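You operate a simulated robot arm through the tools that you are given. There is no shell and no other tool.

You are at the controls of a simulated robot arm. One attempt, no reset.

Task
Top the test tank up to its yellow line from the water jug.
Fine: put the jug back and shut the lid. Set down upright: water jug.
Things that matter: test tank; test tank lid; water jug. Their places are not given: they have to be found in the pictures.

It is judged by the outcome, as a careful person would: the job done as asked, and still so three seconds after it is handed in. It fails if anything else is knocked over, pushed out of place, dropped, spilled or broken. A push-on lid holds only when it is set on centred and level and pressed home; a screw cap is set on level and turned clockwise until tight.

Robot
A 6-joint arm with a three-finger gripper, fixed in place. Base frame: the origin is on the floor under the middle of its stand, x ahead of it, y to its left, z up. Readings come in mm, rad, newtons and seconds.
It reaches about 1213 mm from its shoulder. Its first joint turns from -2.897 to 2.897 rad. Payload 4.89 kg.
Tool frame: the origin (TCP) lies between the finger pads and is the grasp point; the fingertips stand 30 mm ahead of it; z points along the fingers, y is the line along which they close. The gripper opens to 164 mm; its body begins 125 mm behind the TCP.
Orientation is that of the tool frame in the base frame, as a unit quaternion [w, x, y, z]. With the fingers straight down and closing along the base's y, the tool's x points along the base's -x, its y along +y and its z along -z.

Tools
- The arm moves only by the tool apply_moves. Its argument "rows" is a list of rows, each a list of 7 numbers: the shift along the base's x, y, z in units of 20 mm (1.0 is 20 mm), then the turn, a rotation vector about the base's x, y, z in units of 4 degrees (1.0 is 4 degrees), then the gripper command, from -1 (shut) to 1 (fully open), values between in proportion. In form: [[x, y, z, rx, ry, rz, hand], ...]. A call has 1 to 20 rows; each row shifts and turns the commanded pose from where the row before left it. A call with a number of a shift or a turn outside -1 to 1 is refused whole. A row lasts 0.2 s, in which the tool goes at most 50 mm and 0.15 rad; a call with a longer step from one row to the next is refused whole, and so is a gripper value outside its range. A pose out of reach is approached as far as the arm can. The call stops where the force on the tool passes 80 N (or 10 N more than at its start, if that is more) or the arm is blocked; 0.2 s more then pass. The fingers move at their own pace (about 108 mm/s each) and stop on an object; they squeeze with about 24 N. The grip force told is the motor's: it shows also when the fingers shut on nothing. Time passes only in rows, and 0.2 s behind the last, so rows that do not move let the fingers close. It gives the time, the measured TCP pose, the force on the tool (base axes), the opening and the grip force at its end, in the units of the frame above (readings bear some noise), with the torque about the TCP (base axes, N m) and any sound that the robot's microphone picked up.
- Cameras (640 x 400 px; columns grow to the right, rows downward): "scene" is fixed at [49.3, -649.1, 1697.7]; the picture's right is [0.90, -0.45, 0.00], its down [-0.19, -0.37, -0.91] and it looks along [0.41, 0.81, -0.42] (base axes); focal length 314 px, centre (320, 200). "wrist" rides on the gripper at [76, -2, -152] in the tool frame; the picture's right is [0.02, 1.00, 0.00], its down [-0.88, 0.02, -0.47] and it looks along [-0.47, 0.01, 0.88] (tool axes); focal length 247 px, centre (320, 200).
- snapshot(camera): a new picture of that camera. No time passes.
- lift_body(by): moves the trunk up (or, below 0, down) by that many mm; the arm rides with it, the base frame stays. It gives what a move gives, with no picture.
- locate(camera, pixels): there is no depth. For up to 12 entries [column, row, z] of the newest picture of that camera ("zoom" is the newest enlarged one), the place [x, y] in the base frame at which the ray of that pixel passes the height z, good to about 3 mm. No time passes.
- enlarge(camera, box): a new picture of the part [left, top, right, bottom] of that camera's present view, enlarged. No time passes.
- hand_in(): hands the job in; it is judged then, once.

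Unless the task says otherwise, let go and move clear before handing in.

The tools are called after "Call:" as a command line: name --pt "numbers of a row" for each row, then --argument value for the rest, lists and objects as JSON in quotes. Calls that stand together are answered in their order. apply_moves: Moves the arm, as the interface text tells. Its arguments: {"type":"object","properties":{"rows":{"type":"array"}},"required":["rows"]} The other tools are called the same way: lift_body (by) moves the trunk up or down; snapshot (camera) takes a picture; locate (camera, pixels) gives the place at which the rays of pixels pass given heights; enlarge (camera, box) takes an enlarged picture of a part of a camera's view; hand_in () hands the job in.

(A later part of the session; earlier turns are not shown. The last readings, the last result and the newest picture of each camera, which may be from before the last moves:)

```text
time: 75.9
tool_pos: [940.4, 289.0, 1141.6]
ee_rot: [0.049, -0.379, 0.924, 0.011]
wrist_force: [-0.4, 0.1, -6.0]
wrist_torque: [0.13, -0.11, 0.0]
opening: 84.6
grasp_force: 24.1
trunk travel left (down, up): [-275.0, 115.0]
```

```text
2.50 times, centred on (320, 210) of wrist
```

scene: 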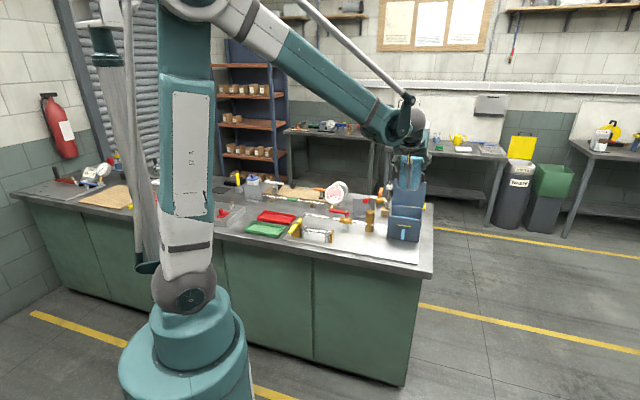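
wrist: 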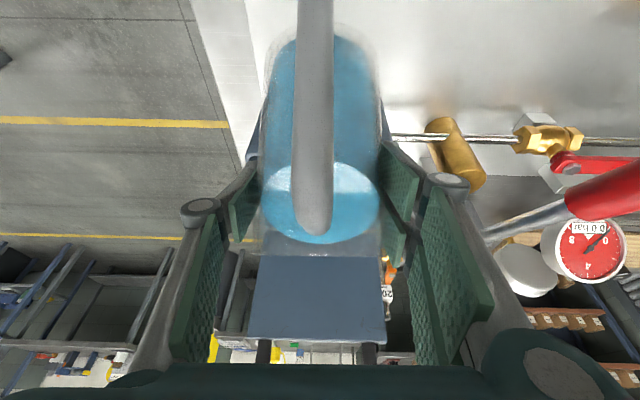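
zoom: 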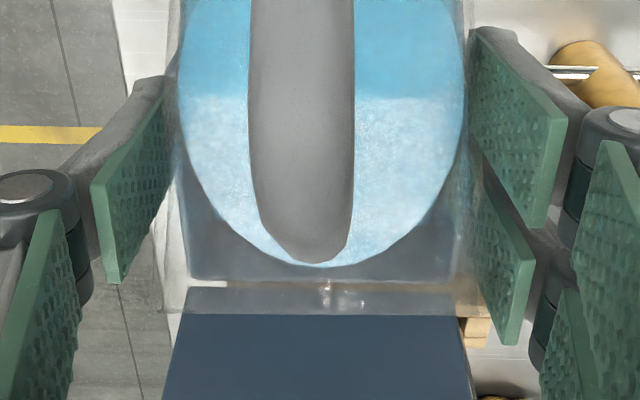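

The strip is now at row ~177 (63% of the way); the pour follows the tilt closely. Another 5° should give about half of what is left.

Call:
apply_moves --pt "0 0 0 -0.174 0.18 0 -1" --pt "0 0 0 -0.174 0.18 0 -1" --pt "0 0 0 -0.174 0.18 0 -1" --pt "0 0 0 -0.174 0.18 0 -1" --pt "0 0 0 -0.174 0.18 0 -1" --pt "0 0 0 0 0 0 -1" --pt "0 0 0 0 0 0 -1" --pt "0 0 0 0 0 0 -1" --pt "0 0 0 0 0 0 -1"

Call:
enlarge --camera "scene" --box '[384, 212, 424, 246]'

Call:
enlarge --camera "scene" --box '[395, 220, 411, 232]'

```text
time: 77.9
tool_pos: [939.9, 290.2, 1141.0]
ee_rot: [0.008, -0.38, 0.925, -0.006]
wrist_force: [0.5, -0.1, -4.7]
wrist_torque: [0.13, -0.1, 0.01]
opening: 84.9
grasp_force: 24.0
trunk travel left (down, up): [-275.0, 115.0]
```

```text
11.76 times, centred on (404, 229) of scene
```

zoom: 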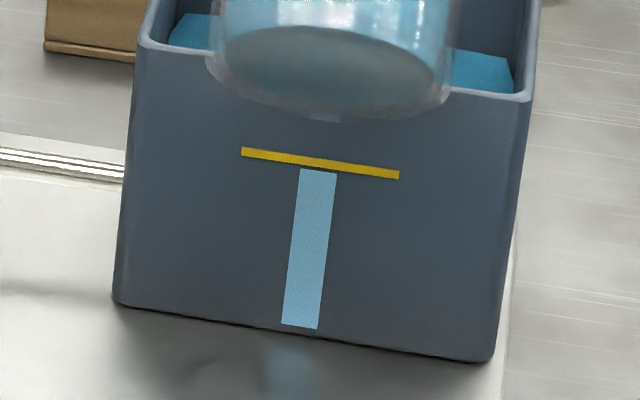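

```text
16.00 times, centred on (403, 226) of scene
```

zoom: 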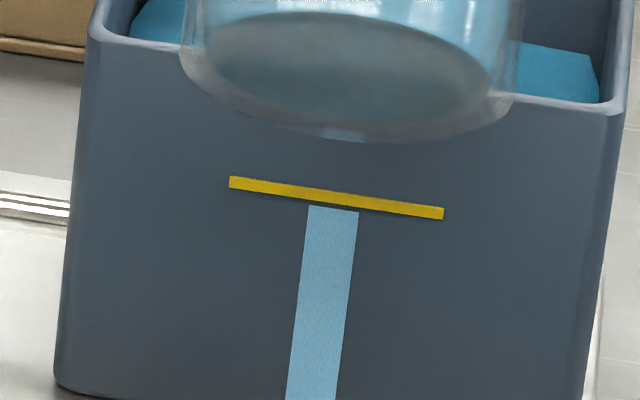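

The strip top is at 16× zoom row 209 versus line centre ~197.5 (lower edge ~204) — about 3.5 mm to go. I'll wait a second to see if any flow is still settling.

Call:
apply_moves --pt "0 0 0 0 0 0 -1" --pt "0 0 0 0 0 0 -1" --pt "0 0 0 0 0 0 -1" --pt "0 0 0 0 0 0 -1" --pt "0 0 0 0 0 0 -1"

Call:
enlarge --camera "scene" --box '[395, 220, 411, 232]'

```text
time: 79.1
tool_pos: [940.6, 290.2, 1141.9]
ee_rot: [0.008, -0.38, 0.925, -0.006]
wrist_force: [0.8, 0.1, -5.0]
wrist_torque: [0.15, -0.11, 0.04]
opening: 84.8
grasp_force: 24.4
trunk travel left (down, up): [-275.0, 115.0]
```

```text
16.00 times, centred on (403, 226) of scene
```

zoom: 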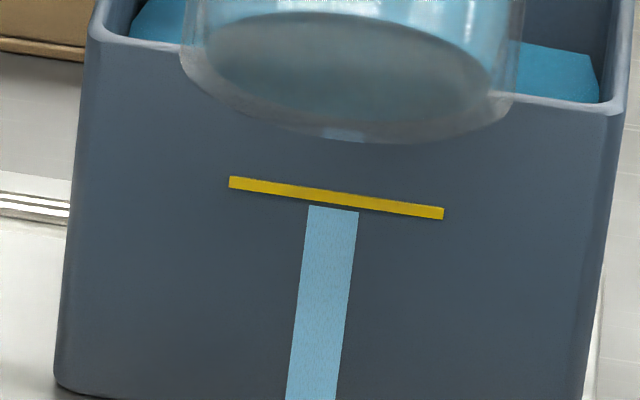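

The level is static, so tilt sets it. I'll add 3° at half speed and re-measure.

Call:
apply_moves --pt "0 0 0 -0.13 0.135 0 -1" --pt "0 0 0 -0.13 0.135 0 -1" --pt "0 0 0 -0.13 0.135 0 -1" --pt "0 0 0 -0.13 0.135 0 -1" --pt "0 0 0 0 0 0 -1" --pt "0 0 0 0 0 0 -1" --pt "0 0 0 0 0 0 -1" --pt "0 0 0 0 0 0 -1"

Call:
enlarge --camera "scene" --box '[395, 220, 411, 232]'

```text
time: 80.9
tool_pos: [941.6, 291.3, 1141.7]
ee_rot: [-0.017, -0.381, 0.924, -0.014]
wrist_force: [1.0, -0.3, -5.3]
wrist_torque: [0.12, -0.15, -0.01]
opening: 84.7
grasp_force: 24.3
trunk travel left (down, up): [-275.0, 115.0]
```

```text
16.00 times, centred on (403, 226) of scene
```

zoom: 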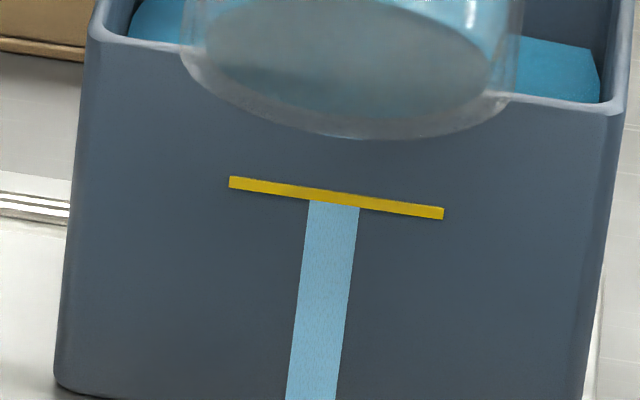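

The strip now just touches the line's lower edge (row ~203 vs line centre ~197.5), about 1.8 mm short of centre. I'll add 2.2° to bring the level to mid-line.

Call:
apply_moves --pt "0 0 0 -0.128 0.132 0 -1" --pt "0 0 0 -0.128 0.132 0 -1" --pt "0 0 0 -0.128 0.132 0 -1" --pt "0 0 0 0 0 0 -1" --pt "0 0 0 0 0 0 -1" --pt "0 0 0 0 0 0 -1" --pt "0 0 0 0 0 0 -1"

Call:
enlarge --camera "scene" --box '[395, 220, 411, 232]'

Call:
enlarge --camera "scene" --box '[370, 180, 430, 246]'

```text
time: 82.5
tool_pos: [940.3, 289.9, 1141.7]
ee_rot: [-0.034, -0.381, 0.924, -0.023]
wrist_force: [0.1, -0.4, -3.9]
wrist_torque: [0.13, -0.15, 0.02]
opening: 84.7
grasp_force: 24.2
trunk travel left (down, up): [-275.0, 115.0]
```

```text
16.00 times, centred on (403, 226) of scene
```

zoom: 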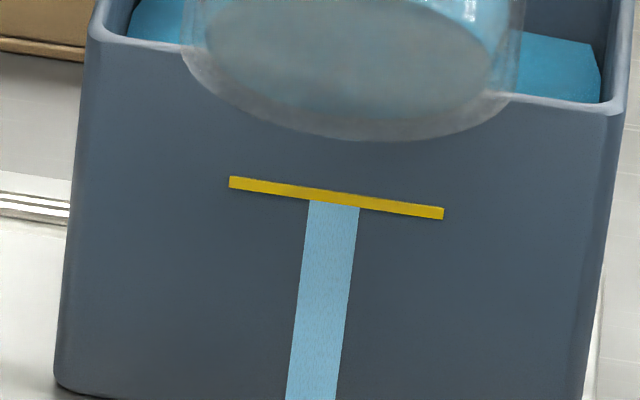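

```text
6.06 times, centred on (400, 213) of scene
```

zoom: 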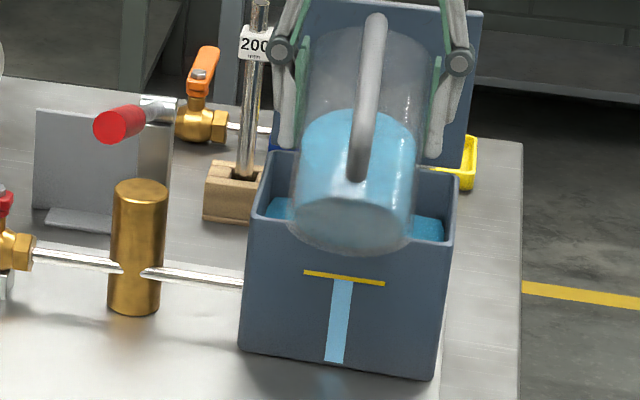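

The strip top is now hidden within the yellow line (not showing above it) at 54° tilt, matching the mid-line prediction. I'll tilt the jug back upright, rising slightly to stay clear of the rim.

Call:
apply_moves --pt "0 0 0.1 0.35 -0.36 0 -1" --pt "0 0 0.1 0.35 -0.36 0 -1" --pt "0 0 0.1 0.52 -0.54 0 -1" --pt "0 0 0.1 0.695 -0.719 0 -1" --pt "0 0 0.1 0.695 -0.719 0 -1" --pt "0 0 0.1 0.695 -0.719 0 -1" --pt "0 0 0.1 0.695 -0.719 0 -1" --pt "0 0 0.1 0.695 -0.719 0 -1" --pt "0 0 0.1 0.695 -0.719 0 -1" --pt "0 0 0.1 0.695 -0.719 0 -1" --pt "0 0 0.1 0.695 -0.719 0 -1" --pt "0 0 0.1 0.695 -0.719 0 -1" --pt "0 0 0.1 0.695 -0.719 0 -1" --pt "0 0 0.1 0.695 -0.719 0 -1" --pt "0 0 0.1 0.53 -0.549 0 -1" --pt "0 0 0.1 0.35 -0.36 0 -1" --pt "0 0 0 0 0 0 -1"

Call:
enlarge --camera "scene" --box '[395, 220, 411, 232]'

Call:
enlarge --camera "scene" --box '[350, 150, 450, 250]'

```text
time: 86.1
tool_pos: [940.3, 290.2, 1174.1]
ee_rot: [0.406, -0.339, 0.835, 0.153]
wrist_force: [-0.2, 0.1, -3.9]
wrist_torque: [0.05, -0.04, 0.0]
opening: 84.8
grasp_force: 24.3
trunk travel left (down, up): [-275.0, 115.0]
```

```text
16.00 times, centred on (403, 226) of scene
```

zoom: 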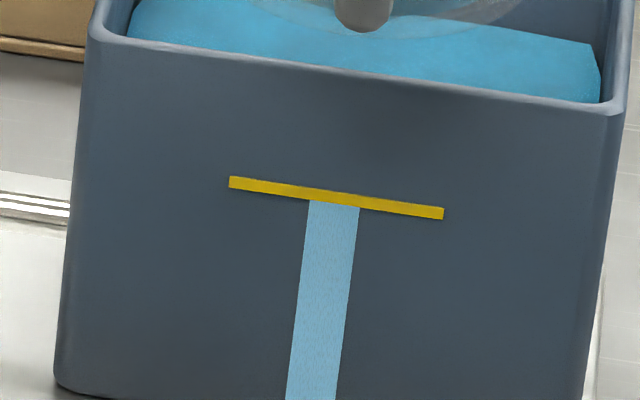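

```text
4.00 times, centred on (400, 200) of scene
```

zoom: 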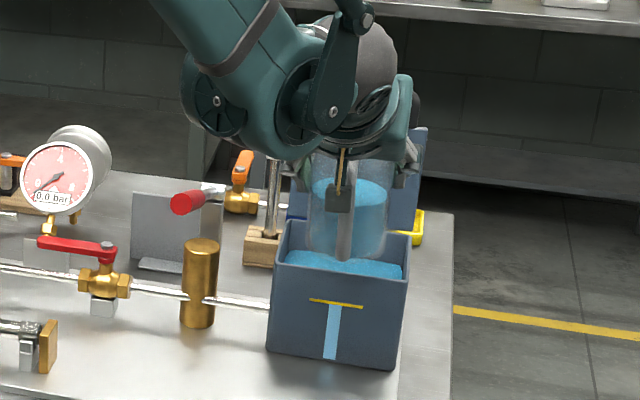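

The jug is upright again, the level sits within the yellow line, and the tank's water surface is calm. I'll correct the small 1.7° over-rotation and back away up and out, retracing my path.

Call:
apply_moves --pt "0 0 0.3 -0.29 0.3 0 -1" --pt "-0.2 -0.2 0.5 0 0 0 -1" --pt "-0.44 -0.44 0.9 0 0 0 -1" --pt "-0.44 -0.44 0.9 0 0 0 -1" --pt "-0.44 -0.44 0.9 0 0 0 -1" --pt "-0.44 -0.44 0.9 0 0 0 -1" --pt "-0.44 -0.44 0.9 0 0 0 -1" --pt "-0.44 -0.44 0.9 0 0 0 -1" --pt "-0.44 -0.44 0.9 0 0 0 -1" --pt "-0.44 -0.44 0.7 0 0 0 -1" --pt "-0.2 -0.2 0.2 0 0 0 -1"

Call:
enlarge --camera "scene" --box '[390, 212, 418, 242]'

Call:
snapshot --camera "wrist"

```text
time: 88.5
tool_pos: [861.6, 210.3, 1333.4]
ee_rot: [0.394, -0.341, 0.84, 0.148]
wrist_force: [-0.1, 0.1, -4.7]
wrist_torque: [0.08, -0.01, 0.02]
opening: 84.7
grasp_force: 23.9
trunk travel left (down, up): [-275.0, 115.0]
```

```text
13.33 times, centred on (404, 227) of scene
```

zoom: 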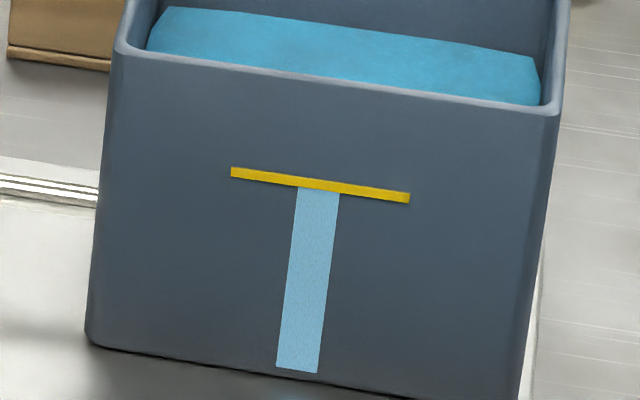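

```text
taken
```

wrist: 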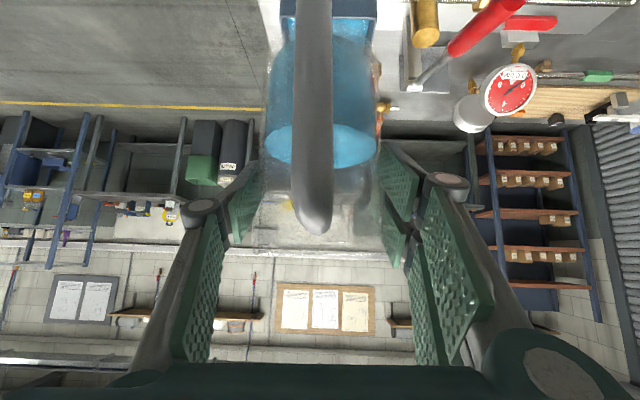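

The line and strip meet exactly, and the jug hangs level. Now I'll carry the jug back over the same route, yawing -90°.

Call:
apply_moves --pt "-0.11 0.31 0 0 0 -0.24 -1" --pt "-0.22 0.64 0 0 0 -0.48 -1" --pt "-0.36 0.93 0 0 0 -0.66 -1" --pt "-0.36 0.93 0 0 0 -0.66 -1" --pt "-0.36 0.93 0 0 0 -0.66 -1" --pt "-0.36 0.93 0 0 0 -0.66 -1" --pt "-0.36 0.93 0 0 0 -0.66 -1" --pt "-0.36 0.93 0 0 0 -0.66 -1" --pt "-0.36 0.93 0 0 0 -0.66 -1" --pt "-0.36 0.93 0 0 0 -0.66 -1" --pt "-0.36 0.93 0 0 0 -0.66 -1" --pt "-0.36 0.93 0 0 0 -0.66 -1" --pt "-0.36 0.93 0 0 0 -0.66 -1" --pt "-0.36 0.93 0 0 0 -0.66 -1" --pt "-0.36 0.93 0 0 0 -0.66 -1" --pt "-0.36 0.93 0 0 0 -0.66 -1" --pt "-0.36 0.93 0 0 0 -0.66 -1" --pt "-0.36 0.93 0 0 0 -0.66 -1"

Call:
apply_moves --pt "-0.36 0.93 0 0 0 -0.66 -1" --pt "-0.36 0.93 0 0 0 -0.66 -1" --pt "-0.36 0.93 0 0 0 -0.66 -1" --pt "-0.36 0.93 0 0 0 -0.66 -1" --pt "-0.36 0.93 0 0 0 -0.66 -1" --pt "-0.36 0.93 0 0 0 -0.66 -1" --pt "-0.36 0.93 0 0 0 -0.66 -1" --pt "-0.36 0.93 0 0 0 -0.66 -1" --pt "-0.36 0.93 0 0 0 -0.66 -1" --pt "-0.36 0.93 0 0 0 -0.66 -1" --pt "-0.36 0.93 0 0 0 -0.66 -1" --pt "-0.36 0.93 0 0 0 -0.66 -1" --pt "-0.36 0.93 0 0 0 -0.66 -1" --pt "-0.36 0.93 0 0 0 -0.66 -1" --pt "-0.36 0.93 0 0 0 -0.66 -1" --pt "-0.3 0.8 0 0 0 -0.55 -1" --pt "-0.06 0.13 0 0 0 -0.11 -1" --pt "0 0 0 0 0 0 -1"

Call:
snapshot --camera "scene"

Call:
snapshot --camera "wrist"

```text
time: 92.3
tool_pos: [739.5, 529.9, 1333.2]
ee_rot: [0.422, 0.008, 0.907, -0.015]
wrist_force: [0.2, -0.8, -4.1]
wrist_torque: [0.07, -0.06, 0.1]
opening: 84.7
grasp_force: 24.4
trunk travel left (down, up): [-275.0, 115.0]
```

```text
time: 96.1
tool_pos: [624.9, 827.4, 1333.9]
ee_rot: [0.388, 0.334, 0.843, -0.165]
wrist_force: [-0.5, -0.3, -4.0]
wrist_torque: [-0.04, -0.07, -0.03]
opening: 84.7
grasp_force: 23.7
trunk travel left (down, up): [-275.0, 115.0]
```

```text
taken
```

scene: 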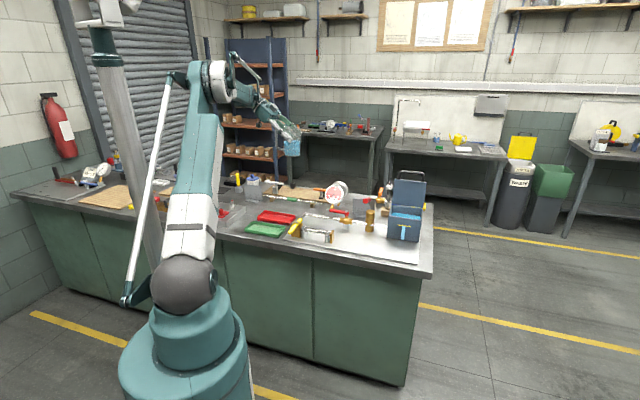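

```text
taken
```

wrist: 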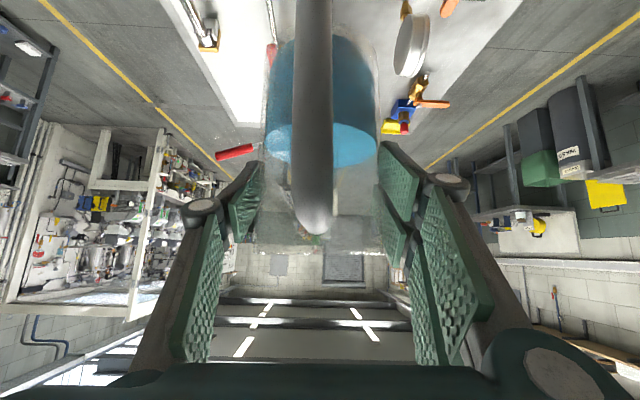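

The jug is nearly above its place: I still need (-7.5, +15.7) mm and -2.7° of yaw. I'll correct that and lower to just above the bench.

Call:
apply_moves --pt "-0.375 0.785 0 0 0 -0.66 -1" --pt "0 0 -0.5 0 0 0 -1" --pt "0 0 -0.9 0 0 0 -1" --pt "0 0 -1 0 0 0 -1" --pt "0 0 -1 0 0 0 -1" --pt "0 0 -1 0 0 0 -1" --pt "0 0 -1 0 0 0 -1" --pt "0 0 -1 0 0 0 -1" --pt "0 0 -1 0 0 0 -1" --pt "0 0 -1 0 0 0 -1" --pt "0 0 -1 0 0 0 -1" --pt "0 0 -1 0 0 0 -1" --pt "0 0 -1 0 0 0 -1" --pt "0 0 -1 0 0 0 -1" --pt "0 0 -1 0 0 0 -1" --pt "0 0 -0.9 0 0 0 -1" --pt "0 0 -0.6 0 0 0 -1" --pt "0 0 -0.3 0 0 0 -1" --pt "0 0 0 0 0 0 -1"

Call:
enlarge --camera "scene" --box '[250, 150, 330, 220]'

Call:
snapshot --camera "wrist"

```text
time: 100.1
tool_pos: [618.0, 843.3, 1029.2]
ee_rot: [0.383, 0.353, 0.836, -0.174]
wrist_force: [0.5, 0.4, -4.9]
wrist_torque: [-0.09, -0.05, -0.02]
opening: 84.5
grasp_force: 23.5
trunk travel left (down, up): [-275.0, 115.0]
```

```text
5.71 times, centred on (290, 185) of scene
```

zoom: 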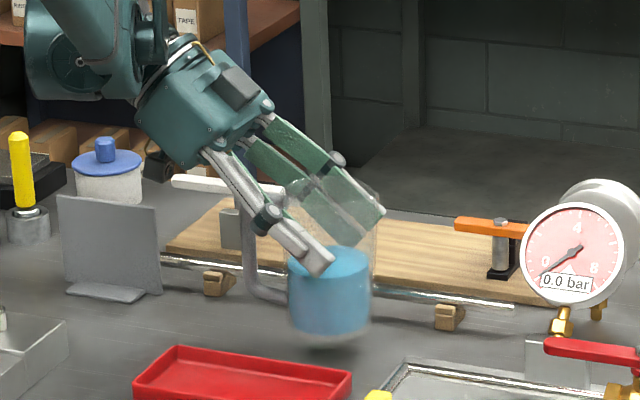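

```text
taken
```

wrist: 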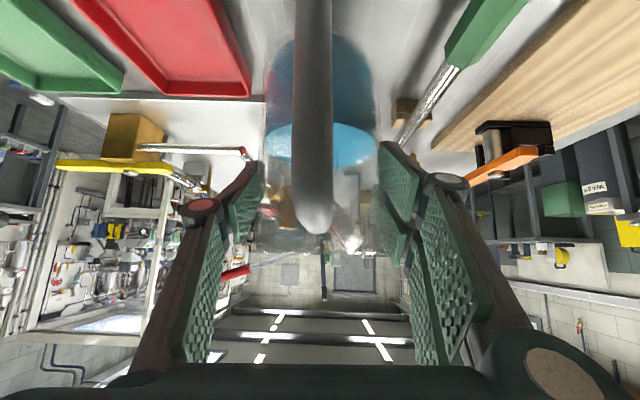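

The pose matches the pick-up orientation and the jug is ~31 mm above the bench. Lowering slowly to just above contact, then feeling for the bench.

Call:
apply_moves --pt "0 0 -0.4 0 0 0 -1" --pt "0 0 -0.4 0 0 0 -1" --pt "0 0 -0.3 0 0 0 -1" --pt "0 0 -0.2 0 0 0 -1" --pt "0 0 -0.15 0 0 0 -1" --pt "0 0 0 0 0 0 -1"

Call:
apply_moves --pt "0 0 -0.05 0 0 0 -1" --pt "0 0 -0.05 0 0 0 -1" --pt "0 0 0 0 0 0 -1"

```text
time: 101.5
tool_pos: [616.4, 840.7, 1000.7]
ee_rot: [0.384, 0.352, 0.836, -0.173]
wrist_force: [0.7, 1.7, -0.5]
wrist_torque: [0.2, -0.15, -0.09]
opening: 84.8
grasp_force: 23.7
trunk travel left (down, up): [-275.0, 115.0]
```

```text
time: 102.3
tool_pos: [616.5, 841.1, 1000.6]
ee_rot: [0.384, 0.354, 0.835, -0.174]
wrist_force: [0.9, -2.5, 15.4]
wrist_torque: [0.34, -0.39, -0.06]
opening: 85.0
grasp_force: 24.1
trunk travel left (down, up): [-275.0, 115.0]
```

The jug touched down (force went from -4.5 N to +15 N at z≈1000.6). I'll ease the press, then look before releasing.

Call:
apply_moves --pt "0 0 0.06 0 0 0 -1" --pt "0 0 0 0 0 0 -1"

Call:
enlarge --camera "scene" --box '[265, 170, 317, 218]'

```text
time: 102.9
tool_pos: [616.6, 841.0, 1000.0]
ee_rot: [0.383, 0.353, 0.835, -0.174]
wrist_force: [-2.1, -3.3, 5.5]
wrist_torque: [-0.04, -0.04, -0.03]
opening: 85.2
grasp_force: 24.0
trunk travel left (down, up): [-275.0, 115.0]
```

```text
8.33 times, centred on (291, 194) of scene
```

zoom: 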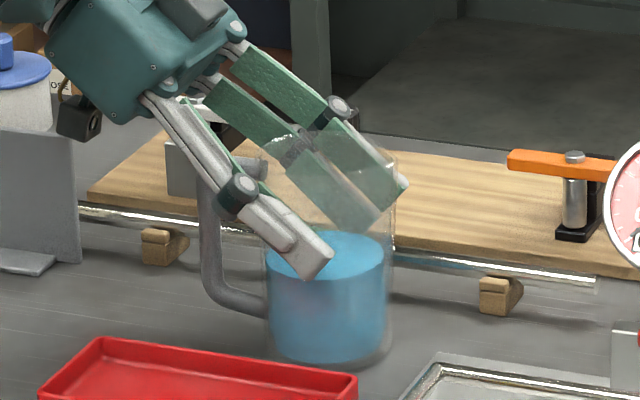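

The jug stands upright on the bench in its old place. Opening the fingers gradually to 125 mm.

Call:
apply_moves --pt "0 0 0 0 0 0 0.08" --pt "0 0 0 0 0 0 0.15" --pt "0 0 0 0 0 0 0.3" --pt "0 0 0 0 0 0 0.45" --pt "0 0 0 0 0 0 0.524" --pt "0 0 0 0 0 0 0.524"

Call:
enlarge --camera "scene" --box '[265, 170, 317, 218]'

Call:
snapshot --camera "wrist"

```text
time: 104.3
tool_pos: [615.9, 840.5, 999.7]
ee_rot: [0.384, 0.353, 0.835, -0.174]
wrist_force: [-0.6, 0.2, 0.5]
wrist_torque: [0.01, -0.03, -0.01]
opening: 124.7
grasp_force: 0.1
trunk travel left (down, up): [-275.0, 115.0]
```

```text
8.33 times, centred on (291, 194) of scene
```

zoom: 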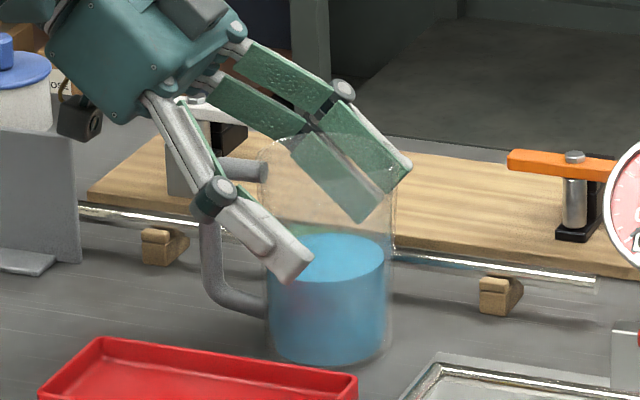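

```text
taken
```

wrist: 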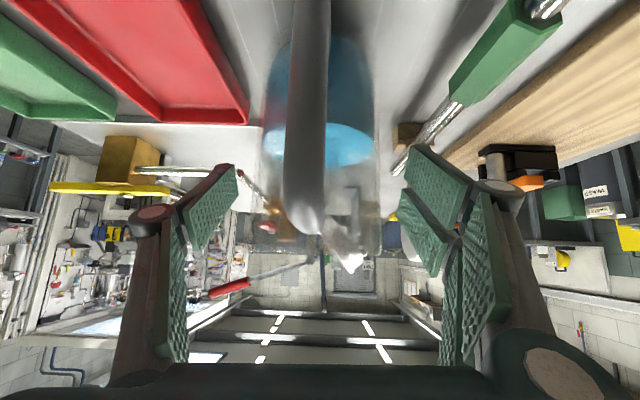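

The jug stands free with clear gaps to both fingers. Rising straight up.

Call:
apply_moves --pt "0 0 0.4 0 0 0 0.524" --pt "0 0 0.8 0 0 0 0.524" --pt "0 0 1 0 0 0 0.524" --pt "0 0 1 0 0 0 0.524" --pt "0 0 1 0 0 0 0.524" --pt "0 0 1 0 0 0 0.524" --pt "0 0 1 0 0 0 0.524" --pt "0 0 1 0 0 0 0.524" --pt "0 0 1 0 0 0 0.524" --pt "0 0 1 0 0 0 0.524" --pt "0 0 1 0 0 0 0.524" --pt "0 0 1 0 0 0 0.524" --pt "0 0 1 0 0 0 0.524" --pt "0 0 1 0 0 0 0.524" --pt "0 0 1 0 0 0 0.524" --pt "0 0 1 0 0 0 0.524"

Call:
snapshot --camera "scene"

Call:
enlarge --camera "scene" --box '[265, 170, 317, 218]'

```text
time: 107.7
tool_pos: [618.0, 841.6, 1304.8]
ee_rot: [0.384, 0.353, 0.835, -0.174]
wrist_force: [0.0, 0.3, -0.5]
wrist_torque: [-0.04, 0.03, -0.05]
opening: 124.8
grasp_force: 0.1
trunk travel left (down, up): [-275.0, 115.0]
```

```text
taken
```

scene: 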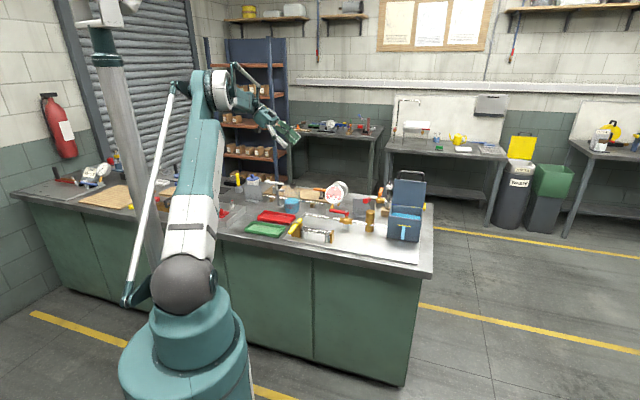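

```text
8.33 times, centred on (291, 194) of scene
```

zoom: 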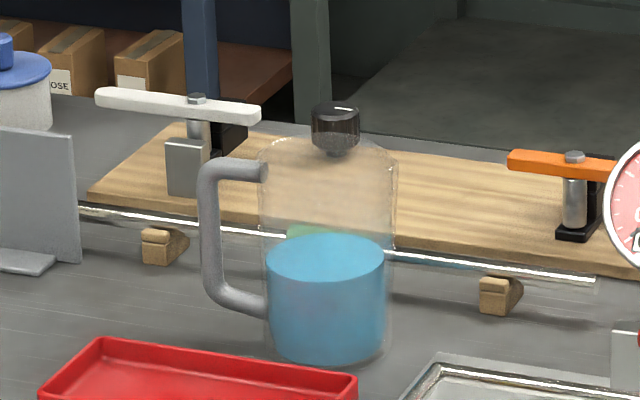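

The jug is back, upright, at its spot. Now to shut the lid: I'll return to the pose above the open lid's handle that I retreated from, with fingers at ~53 mm.

Call:
apply_moves --pt "0.6 -0.64 0.4 0.701 0.647 0 0.524" --pt "0.92 -0.98 0.4 0.701 0.647 0 0.3" --pt "0.92 -0.98 0.3 0.701 0.647 0 0" --pt "0.92 -0.98 0.3 0.701 0.647 0 -0.35" --pt "0.92 -0.98 0.3 0.701 0.647 0 -0.35" --pt "0.92 -0.98 0.3 0.701 0.647 0 -0.35" --pt "0.92 -0.98 0.3 0.701 0.647 0 -0.35" --pt "0.92 -0.98 0.2 0.701 0.647 0 -0.35" --pt "0.92 -0.98 0.2 0.701 0.647 0 -0.35" --pt "0.92 -0.98 0.1 0.701 0.647 0 -0.35" --pt "0.92 -0.98 0 0.701 0.647 0 -0.35" --pt "0.92 -0.98 0 0.701 0.647 0 -0.35" --pt "0.92 -0.98 0 0.701 0.647 0 -0.35" --pt "0.92 -0.98 0 0 0 0.575 -0.35" --pt "0.92 -0.98 0 0.667 -0.667 0 -0.35" --pt "0.92 -0.98 0 0.667 -0.667 0 -0.35" --pt "0.92 -0.98 0 0.667 -0.667 0 -0.35" --pt "0.92 -0.98 0 0 0 0 -0.35" --pt "0.92 -0.98 0 0 0 0 -0.35"

Call:
snapshot --camera "wrist"

Call:
snapshot --camera "scene"

```text
time: 111.7
tool_pos: [960.6, 476.4, 1361.4]
ee_rot: [0.041, 0.369, 0.924, 0.09]
wrist_force: [-0.3, 0.8, -0.3]
wrist_torque: [-0.11, -0.08, 0.0]
opening: 53.5
grasp_force: 0.0
trunk travel left (down, up): [-275.0, 115.0]
```

```text
taken
```

wrist: 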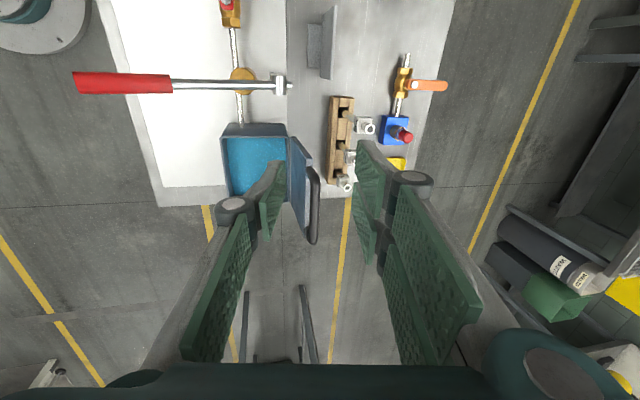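

```text
taken
```

scene: 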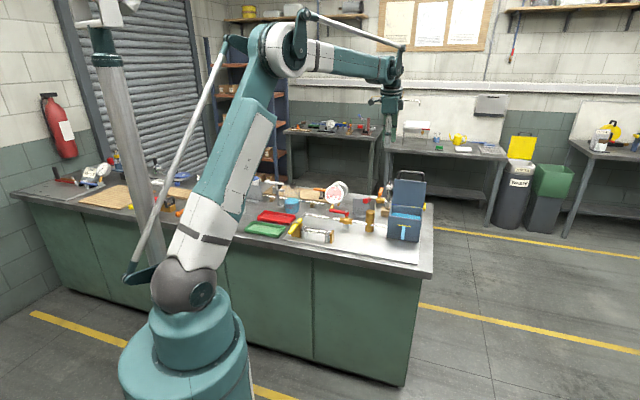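

The open lid's handle is in view (px (313,205)). I'll finish the approach and trim yaw by -1.5°.

Call:
apply_moves --pt "0.806 -0.842 -0.2 0 0 -0.375 -0.35" --pt "0.806 -0.842 -0.2 0 0 0 -0.35" --pt "0.806 -0.842 -0.2 0 0 0 -0.35" --pt "0.806 -0.842 -0.2 0 0 0 -0.35" --pt "0.806 -0.842 -0.2 0 0 0 -0.35" --pt "0 0 0 0 0 0 -0.35"

Call:
snapshot --camera "wrist"

```text
time: 113.1
tool_pos: [1039.5, 393.1, 1339.9]
ee_rot: [0.042, 0.381, 0.919, 0.088]
wrist_force: [0.5, 0.0, -0.2]
wrist_torque: [0.08, 0.08, 0.04]
opening: 53.2
grasp_force: 0.2
trunk travel left (down, up): [-275.0, 115.0]
```

```text
taken
```

wrist: 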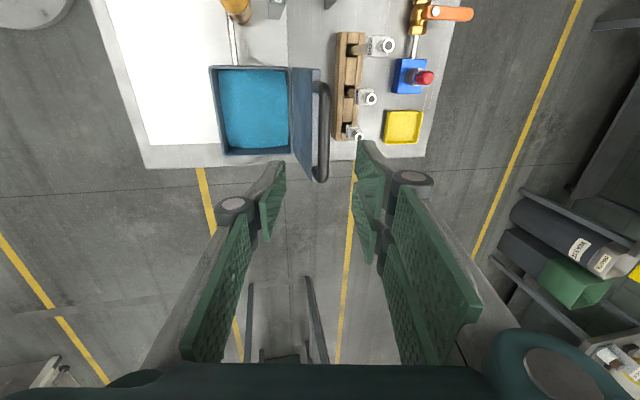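

The view matches the earlier retreat pose. Descending along the tool axis so the bar comes between the fingers.

Call:
apply_moves --pt "0.156 0.156 -0.97 0 0 0 -0.35" --pt "0.156 0.156 -0.97 0 0 0 -0.35" --pt "0.156 0.156 -0.97 0 0 0 -0.35" --pt "0.156 0.156 -0.97 0 0 0 -0.35" --pt "0.156 0.156 -0.97 0 0 0 -0.35" --pt "0.156 0.156 -0.97 0 0 0 -0.35" --pt "0.156 0.156 -0.9 0 0 0 -0.35" --pt "0 0 0 0 0 0 -0.35"

Call:
snapshot --camera "wrist"

```text
time: 114.9
tool_pos: [1063.1, 413.5, 1206.6]
ee_rot: [0.042, 0.382, 0.919, 0.089]
wrist_force: [0.1, 1.2, -0.5]
wrist_torque: [-0.01, 0.01, 0.01]
opening: 53.2
grasp_force: 0.0
trunk travel left (down, up): [-275.0, 115.0]
```

```text
taken
```

wrist: 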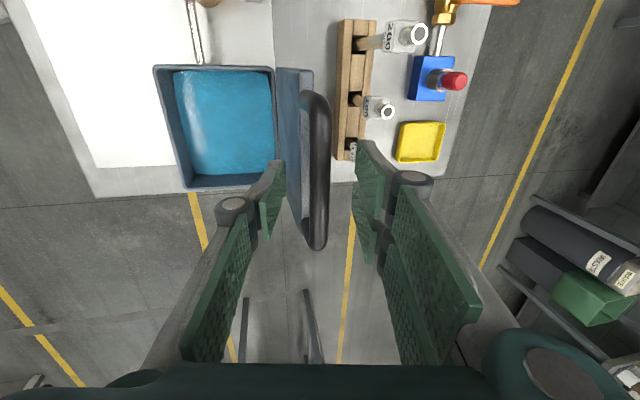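

The bar (col ~319) lies centred between the fingers. Closing on it.

Call:
apply_moves --pt "0 0 0 0 0 0 -0.6" --pt "0 0 0 0 0 0 -0.8" --pt "0 0 0 0 0 0 -1" --pt "0 0 0 0 0 0 -1"

Call:
snapshot --camera "wrist"

```text
time: 115.9
tool_pos: [1064.6, 412.3, 1207.1]
ee_rot: [0.042, 0.381, 0.919, 0.089]
wrist_force: [-3.5, -1.2, -1.2]
wrist_torque: [0.11, 0.16, -0.54]
opening: 14.0
grasp_force: 45.0
trunk travel left (down, up): [-275.0, 115.0]
```

```text
taken
```

wrist: 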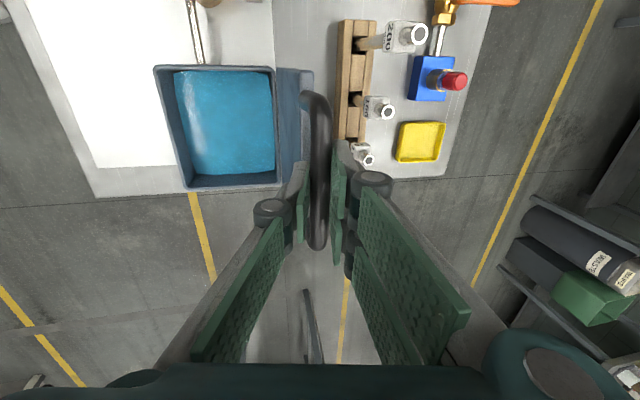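

The bar is gripped (14.0 mm). I'll swing the lid down along the reverse of the arc, first from ~94° to ~58°.

Call:
apply_moves --pt "-0.424 -0.424 0.065 0.354 -0.354 0 -1" --pt "-0.428 -0.428 0.02 0.354 -0.354 0 -1" --pt "-0.428 -0.428 -0.015 0.354 -0.354 0 -1" --pt "-0.424 -0.424 -0.06 0.354 -0.354 0 -1" --pt "-0.424 -0.424 -0.105 0.354 -0.354 0 -1" --pt "-0.417 -0.417 -0.14 0.354 -0.354 0 -1" --pt "-0.407 -0.407 -0.185 0.354 -0.354 0 -1" --pt "-0.3995 -0.3995 -0.22 0.354 -0.354 0 -1" --pt "-0.385 -0.385 -0.26 0.354 -0.354 0 -1"

Call:
snapshot --camera "wrist"

```text
time: 117.9
tool_pos: [988.0, 338.1, 1185.7]
ee_rot: [0.101, 0.371, 0.893, 0.233]
wrist_force: [12.7, -5.1, -7.6]
wrist_torque: [-0.08, -0.14, -0.07]
opening: 13.4
grasp_force: 44.7
trunk travel left (down, up): [-275.0, 115.0]
```

```text
taken
```

wrist: 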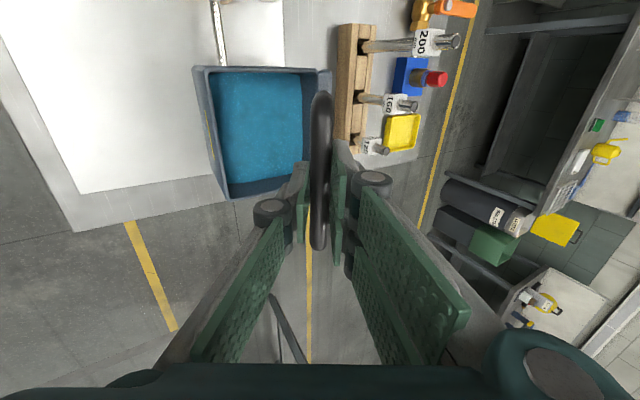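

The lid is following with modest forces (~12 N). Continuing down to about 14°.

Call:
apply_moves --pt "-0.375 -0.375 -0.3 0.354 -0.354 0 -1" --pt "-0.357 -0.357 -0.33 0.354 -0.354 0 -1" --pt "-0.343 -0.343 -0.365 0.354 -0.354 0 -1" --pt "-0.322 -0.322 -0.4 0.354 -0.354 0 -1" --pt "-0.3005 -0.3005 -0.43 0.354 -0.354 0 -1" --pt "-0.283 -0.283 -0.46 0.354 -0.354 0 -1" --pt "-0.258 -0.258 -0.48 0.354 -0.354 0 -1" --pt "-0.23 -0.23 -0.51 0.354 -0.354 0 -1" --pt "-0.2086 -0.2086 -0.525 0.354 -0.354 0 -1" --pt "-0.184 -0.184 -0.55 0.354 -0.354 0 -1" --pt "-0.152 -0.152 -0.56 0.354 -0.354 0 -1"

Call:
snapshot --camera "wrist"

Call:
enlarge --camera "scene" --box '[350, 160, 450, 250]'

```text
time: 120.3
tool_pos: [928.4, 279.4, 1088.0]
ee_rot: [0.169, 0.346, 0.832, 0.399]
wrist_force: [26.0, 30.3, -12.2]
wrist_torque: [-0.07, -0.21, 0.67]
opening: 13.9
grasp_force: 44.4
trunk travel left (down, up): [-275.0, 115.0]
```

```text
taken
```

wrist: 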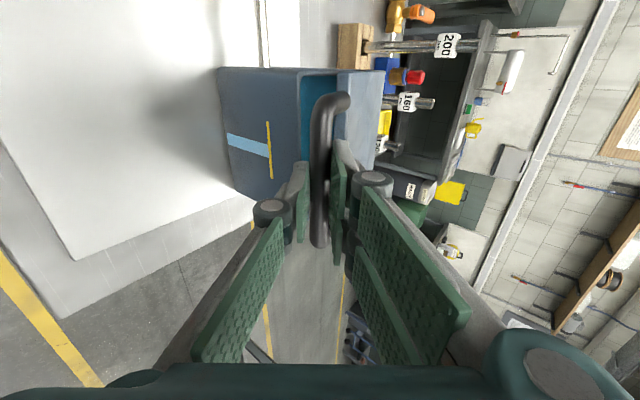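

```text
4.44 times, centred on (400, 205) of scene
```

zoom: 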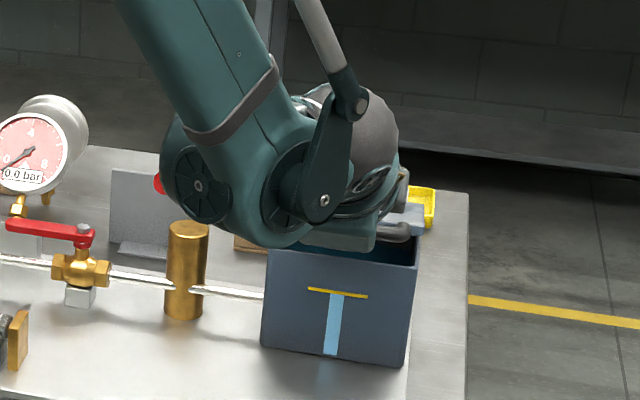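

The lid pulls the hand about 40 N inward (+s), so I'm a few mm too far out. I'll relieve that before the last bit.

Call:
apply_moves --pt "0.1 0.1 0 0 0 0 -1" --pt "0.04 0.04 0 0 0 0 -1"

```text
time: 120.9
tool_pos: [930.2, 280.8, 1089.2]
ee_rot: [0.17, 0.346, 0.832, 0.399]
wrist_force: [-10.2, -6.4, 0.7]
wrist_torque: [-0.42, 0.04, 0.68]
opening: 14.1
grasp_force: 45.0
trunk travel left (down, up): [-275.0, 115.0]
```

Force is down to ~12 N. Now the last 12° in smaller steps toward closed.

Call:
apply_moves --pt "-0.11 -0.11 -0.58 0.354 -0.354 0 -1" --pt "-0.085 -0.085 -0.59 0.354 -0.354 0 -1" --pt "-0.05 -0.05 -0.5 0.3 -0.3 0 -1" --pt "0 0 0 0 0 0 -1"

Call:
snapshot --camera "wrist"

Call:
enlarge --camera "scene" --box '[375, 190, 435, 250]'

```text
time: 121.9
tool_pos: [924.5, 276.3, 1056.5]
ee_rot: [0.186, 0.337, 0.811, 0.441]
wrist_force: [-21.4, -29.1, 1.3]
wrist_torque: [-0.67, -0.11, 0.62]
opening: 13.7
grasp_force: 45.1
trunk travel left (down, up): [-275.0, 115.0]
```

```text
taken
```

wrist: 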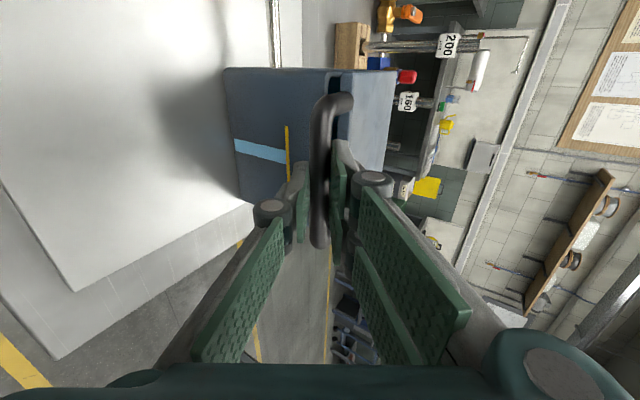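

```text
6.67 times, centred on (405, 220) of scene
```

zoom: 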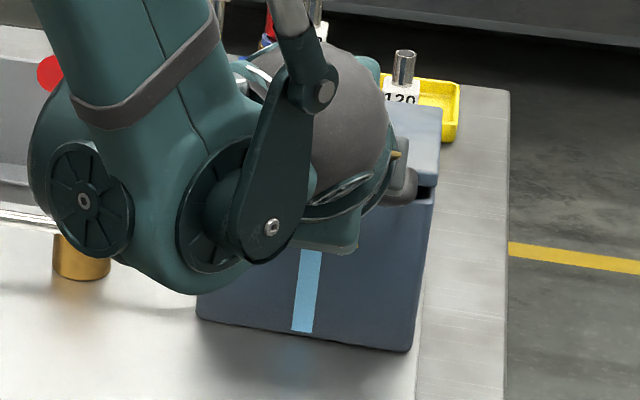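

A small gap (~2–3°) remains and I'm pushing ~36 N too far inward. I'll shift back 2 mm and continue down in small steps.

Call:
apply_moves --pt "-0.08 -0.08 -0.15 0.1 -0.1 0 -1" --pt "-0.02 -0.02 -0.15 0.1 -0.1 0 -1" --pt "0 0 0 0 0 0 -1"

Call:
snapshot --camera "wrist"

```text
time: 122.7
tool_pos: [925.0, 276.1, 1049.8]
ee_rot: [0.19, 0.336, 0.806, 0.448]
wrist_force: [8.5, -0.9, 1.4]
wrist_torque: [-0.52, -0.95, -0.1]
opening: 14.0
grasp_force: 45.4
trunk travel left (down, up): [-275.0, 115.0]
```

```text
taken
```

wrist: 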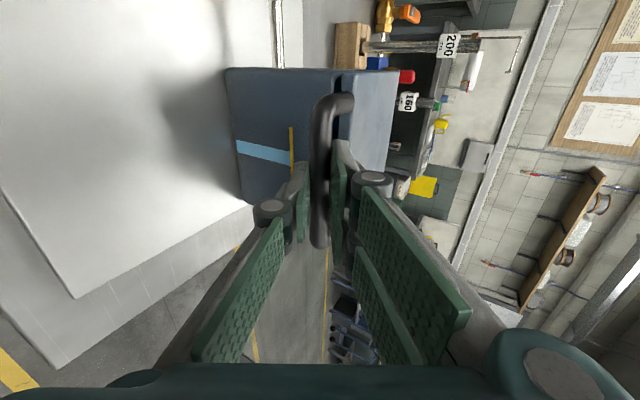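

No closing contact yet (z force ~1 N at z 1049.8). Stepping down gently until the lid seats.

Call:
apply_moves --pt "0 0 -0.1 0.05 -0.05 0 -1" --pt "0 0 -0.1 0.05 -0.05 0 -1" --pt "0 0 0 0 0 0 -1"

Call:
enlarge --camera "wrist" --box '[210, 50, 410, 180]'

```text
time: 123.5
tool_pos: [924.2, 274.7, 1046.0]
ee_rot: [0.191, 0.334, 0.804, 0.453]
wrist_force: [10.0, -1.3, 1.0]
wrist_torque: [-0.58, -0.67, 0.16]
opening: 13.9
grasp_force: 45.4
trunk travel left (down, up): [-275.0, 115.0]
```

```text
3.08 times, centred on (310, 115) of wrist
```

zoom: 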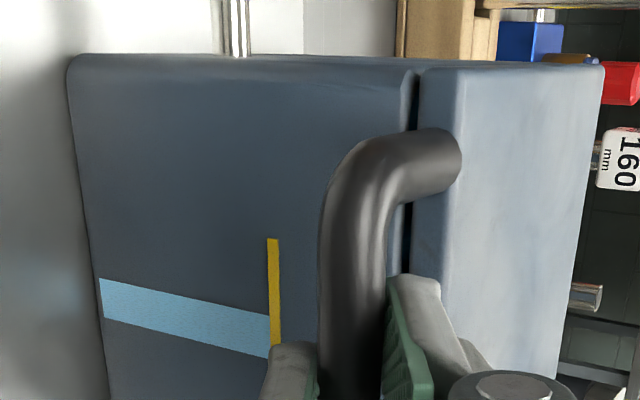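

A thin gap of 2–3 mm still shows at zoom (410,100). Continuing down in 1–2 mm steps.

Call:
apply_moves --pt "0 0 -0.1 0 0 0 -1" --pt "0 0 -0.1 0 0 0 -1" --pt "0 0 0 0 0 0 -1"

Call:
enlarge --camera "wrist" --box '[210, 50, 410, 180]'

```text
time: 124.3
tool_pos: [923.5, 274.6, 1043.3]
ee_rot: [0.193, 0.336, 0.803, 0.453]
wrist_force: [27.1, 10.1, 34.5]
wrist_torque: [-0.12, -0.92, 0.61]
opening: 14.0
grasp_force: 45.6
trunk travel left (down, up): [-275.0, 115.0]
```

```text
3.08 times, centred on (310, 115) of wrist
```

zoom: 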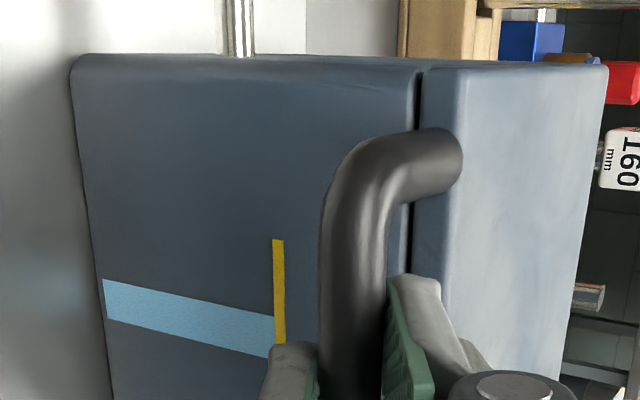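

The lid has seated (34 N upward, seam closed to its original hairline). I'll relax the load slightly, open the fingers, and check.

Call:
apply_moves --pt "0.04 0.03 0.06 0 0 0 -1" --pt "0 0 0 0 0 0 -0.8" --pt "0 0 0 0 0 0 -0.6" --pt "0 0 0 0 0 0 -0.4" --pt "0 0 0 0 0 0 -0.3" --pt "0 0 0 0 0 0 -0.3"

Call:
snapshot --camera "wrist"

Call:
enlarge --camera "wrist" --box '[210, 50, 410, 180]'

```text
time: 125.7
tool_pos: [924.2, 275.4, 1042.3]
ee_rot: [0.192, 0.335, 0.804, 0.452]
wrist_force: [-0.5, -0.5, 0.5]
wrist_torque: [-0.01, -0.01, -0.02]
opening: 57.6
grasp_force: 0.1
trunk travel left (down, up): [-275.0, 115.0]
```

```text
taken
```

wrist: 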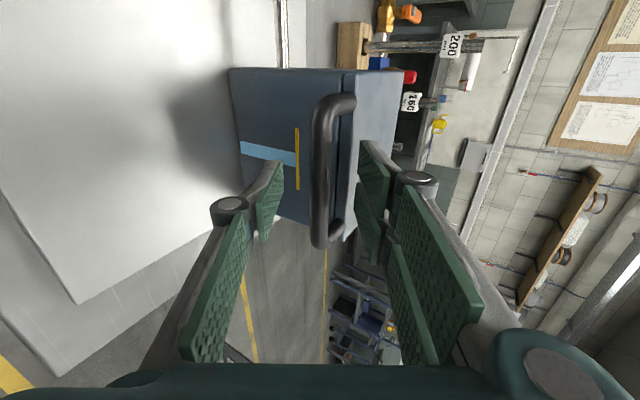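

```text
3.08 times, centred on (310, 115) of wrist
```

zoom: 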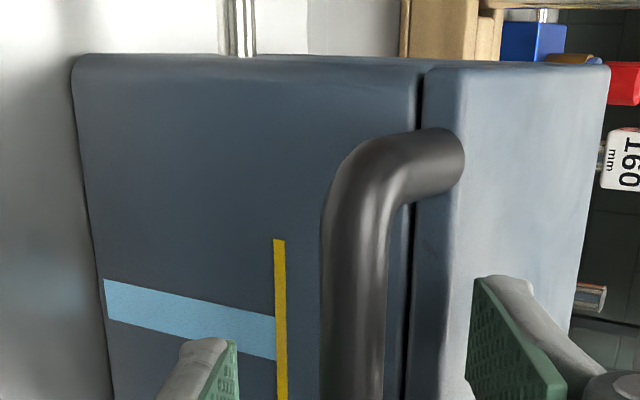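

The lid stays shut with hands off and the strip meets the yellow line. Withdrawing straight back along the tool axis.

Call:
apply_moves --pt "-0.3 -0.3 0.26 0 0 0 -0.3" --pt "-0.606 -0.606 0.515 0 0 0 -0.3" --pt "-0.606 -0.606 0.515 0 0 0 -0.3" --pt "-0.606 -0.606 0.515 0 0 0 -0.3" --pt "-0.606 -0.606 0.515 0 0 0 -0.3" --pt "-0.606 -0.606 0.515 0 0 0 -0.3" --pt "-0.606 -0.606 0.515 0 0 0 -0.3" --pt "-0.606 -0.606 0.515 0 0 0 -0.3" --pt "-0.606 -0.606 0.515 0 0 0 -0.3" --pt "-0.606 -0.606 0.9 0 0 0 -0.3" --pt "-0.4 -0.4 1 0 0 0 -0.3" --pt "-0.4 -0.4 1 0 0 0 -0.3" --pt "-0.4 -0.4 1 0 0 0 -0.3" --pt "-0.4 -0.4 1 0 0 0 -0.3"

Call:
snapshot --camera "wrist"

Call:
snapshot --camera "scene"

Call:
enlarge --camera "scene" --box '[384, 195, 424, 246]'

```text
time: 128.7
tool_pos: [777.6, 128.8, 1229.4]
ee_rot: [0.192, 0.335, 0.804, 0.453]
wrist_force: [0.0, -0.9, -0.8]
wrist_torque: [0.01, 0.01, 0.04]
opening: 57.4
grasp_force: 0.1
trunk travel left (down, up): [-275.0, 115.0]
```

```text
taken
```

wrist: 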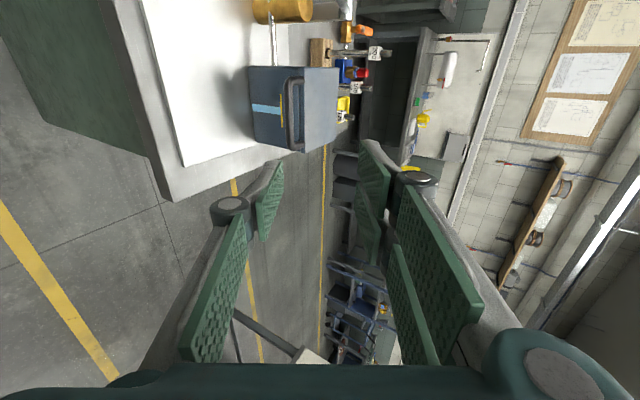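

```text
taken
```

scene: 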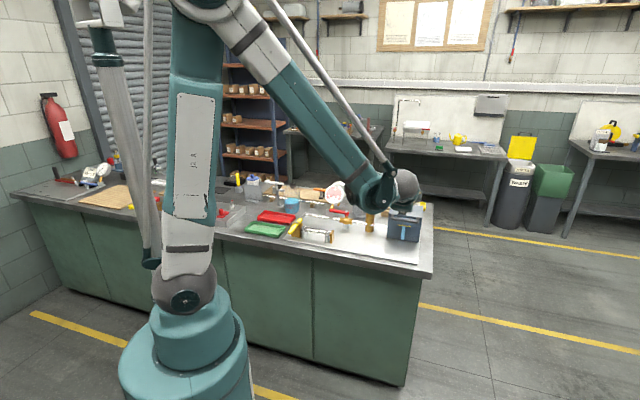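

```text
7.84 times, centred on (404, 220) of scene
```

zoom: 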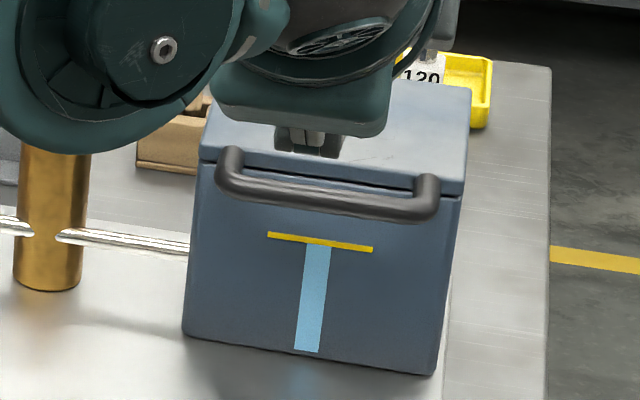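

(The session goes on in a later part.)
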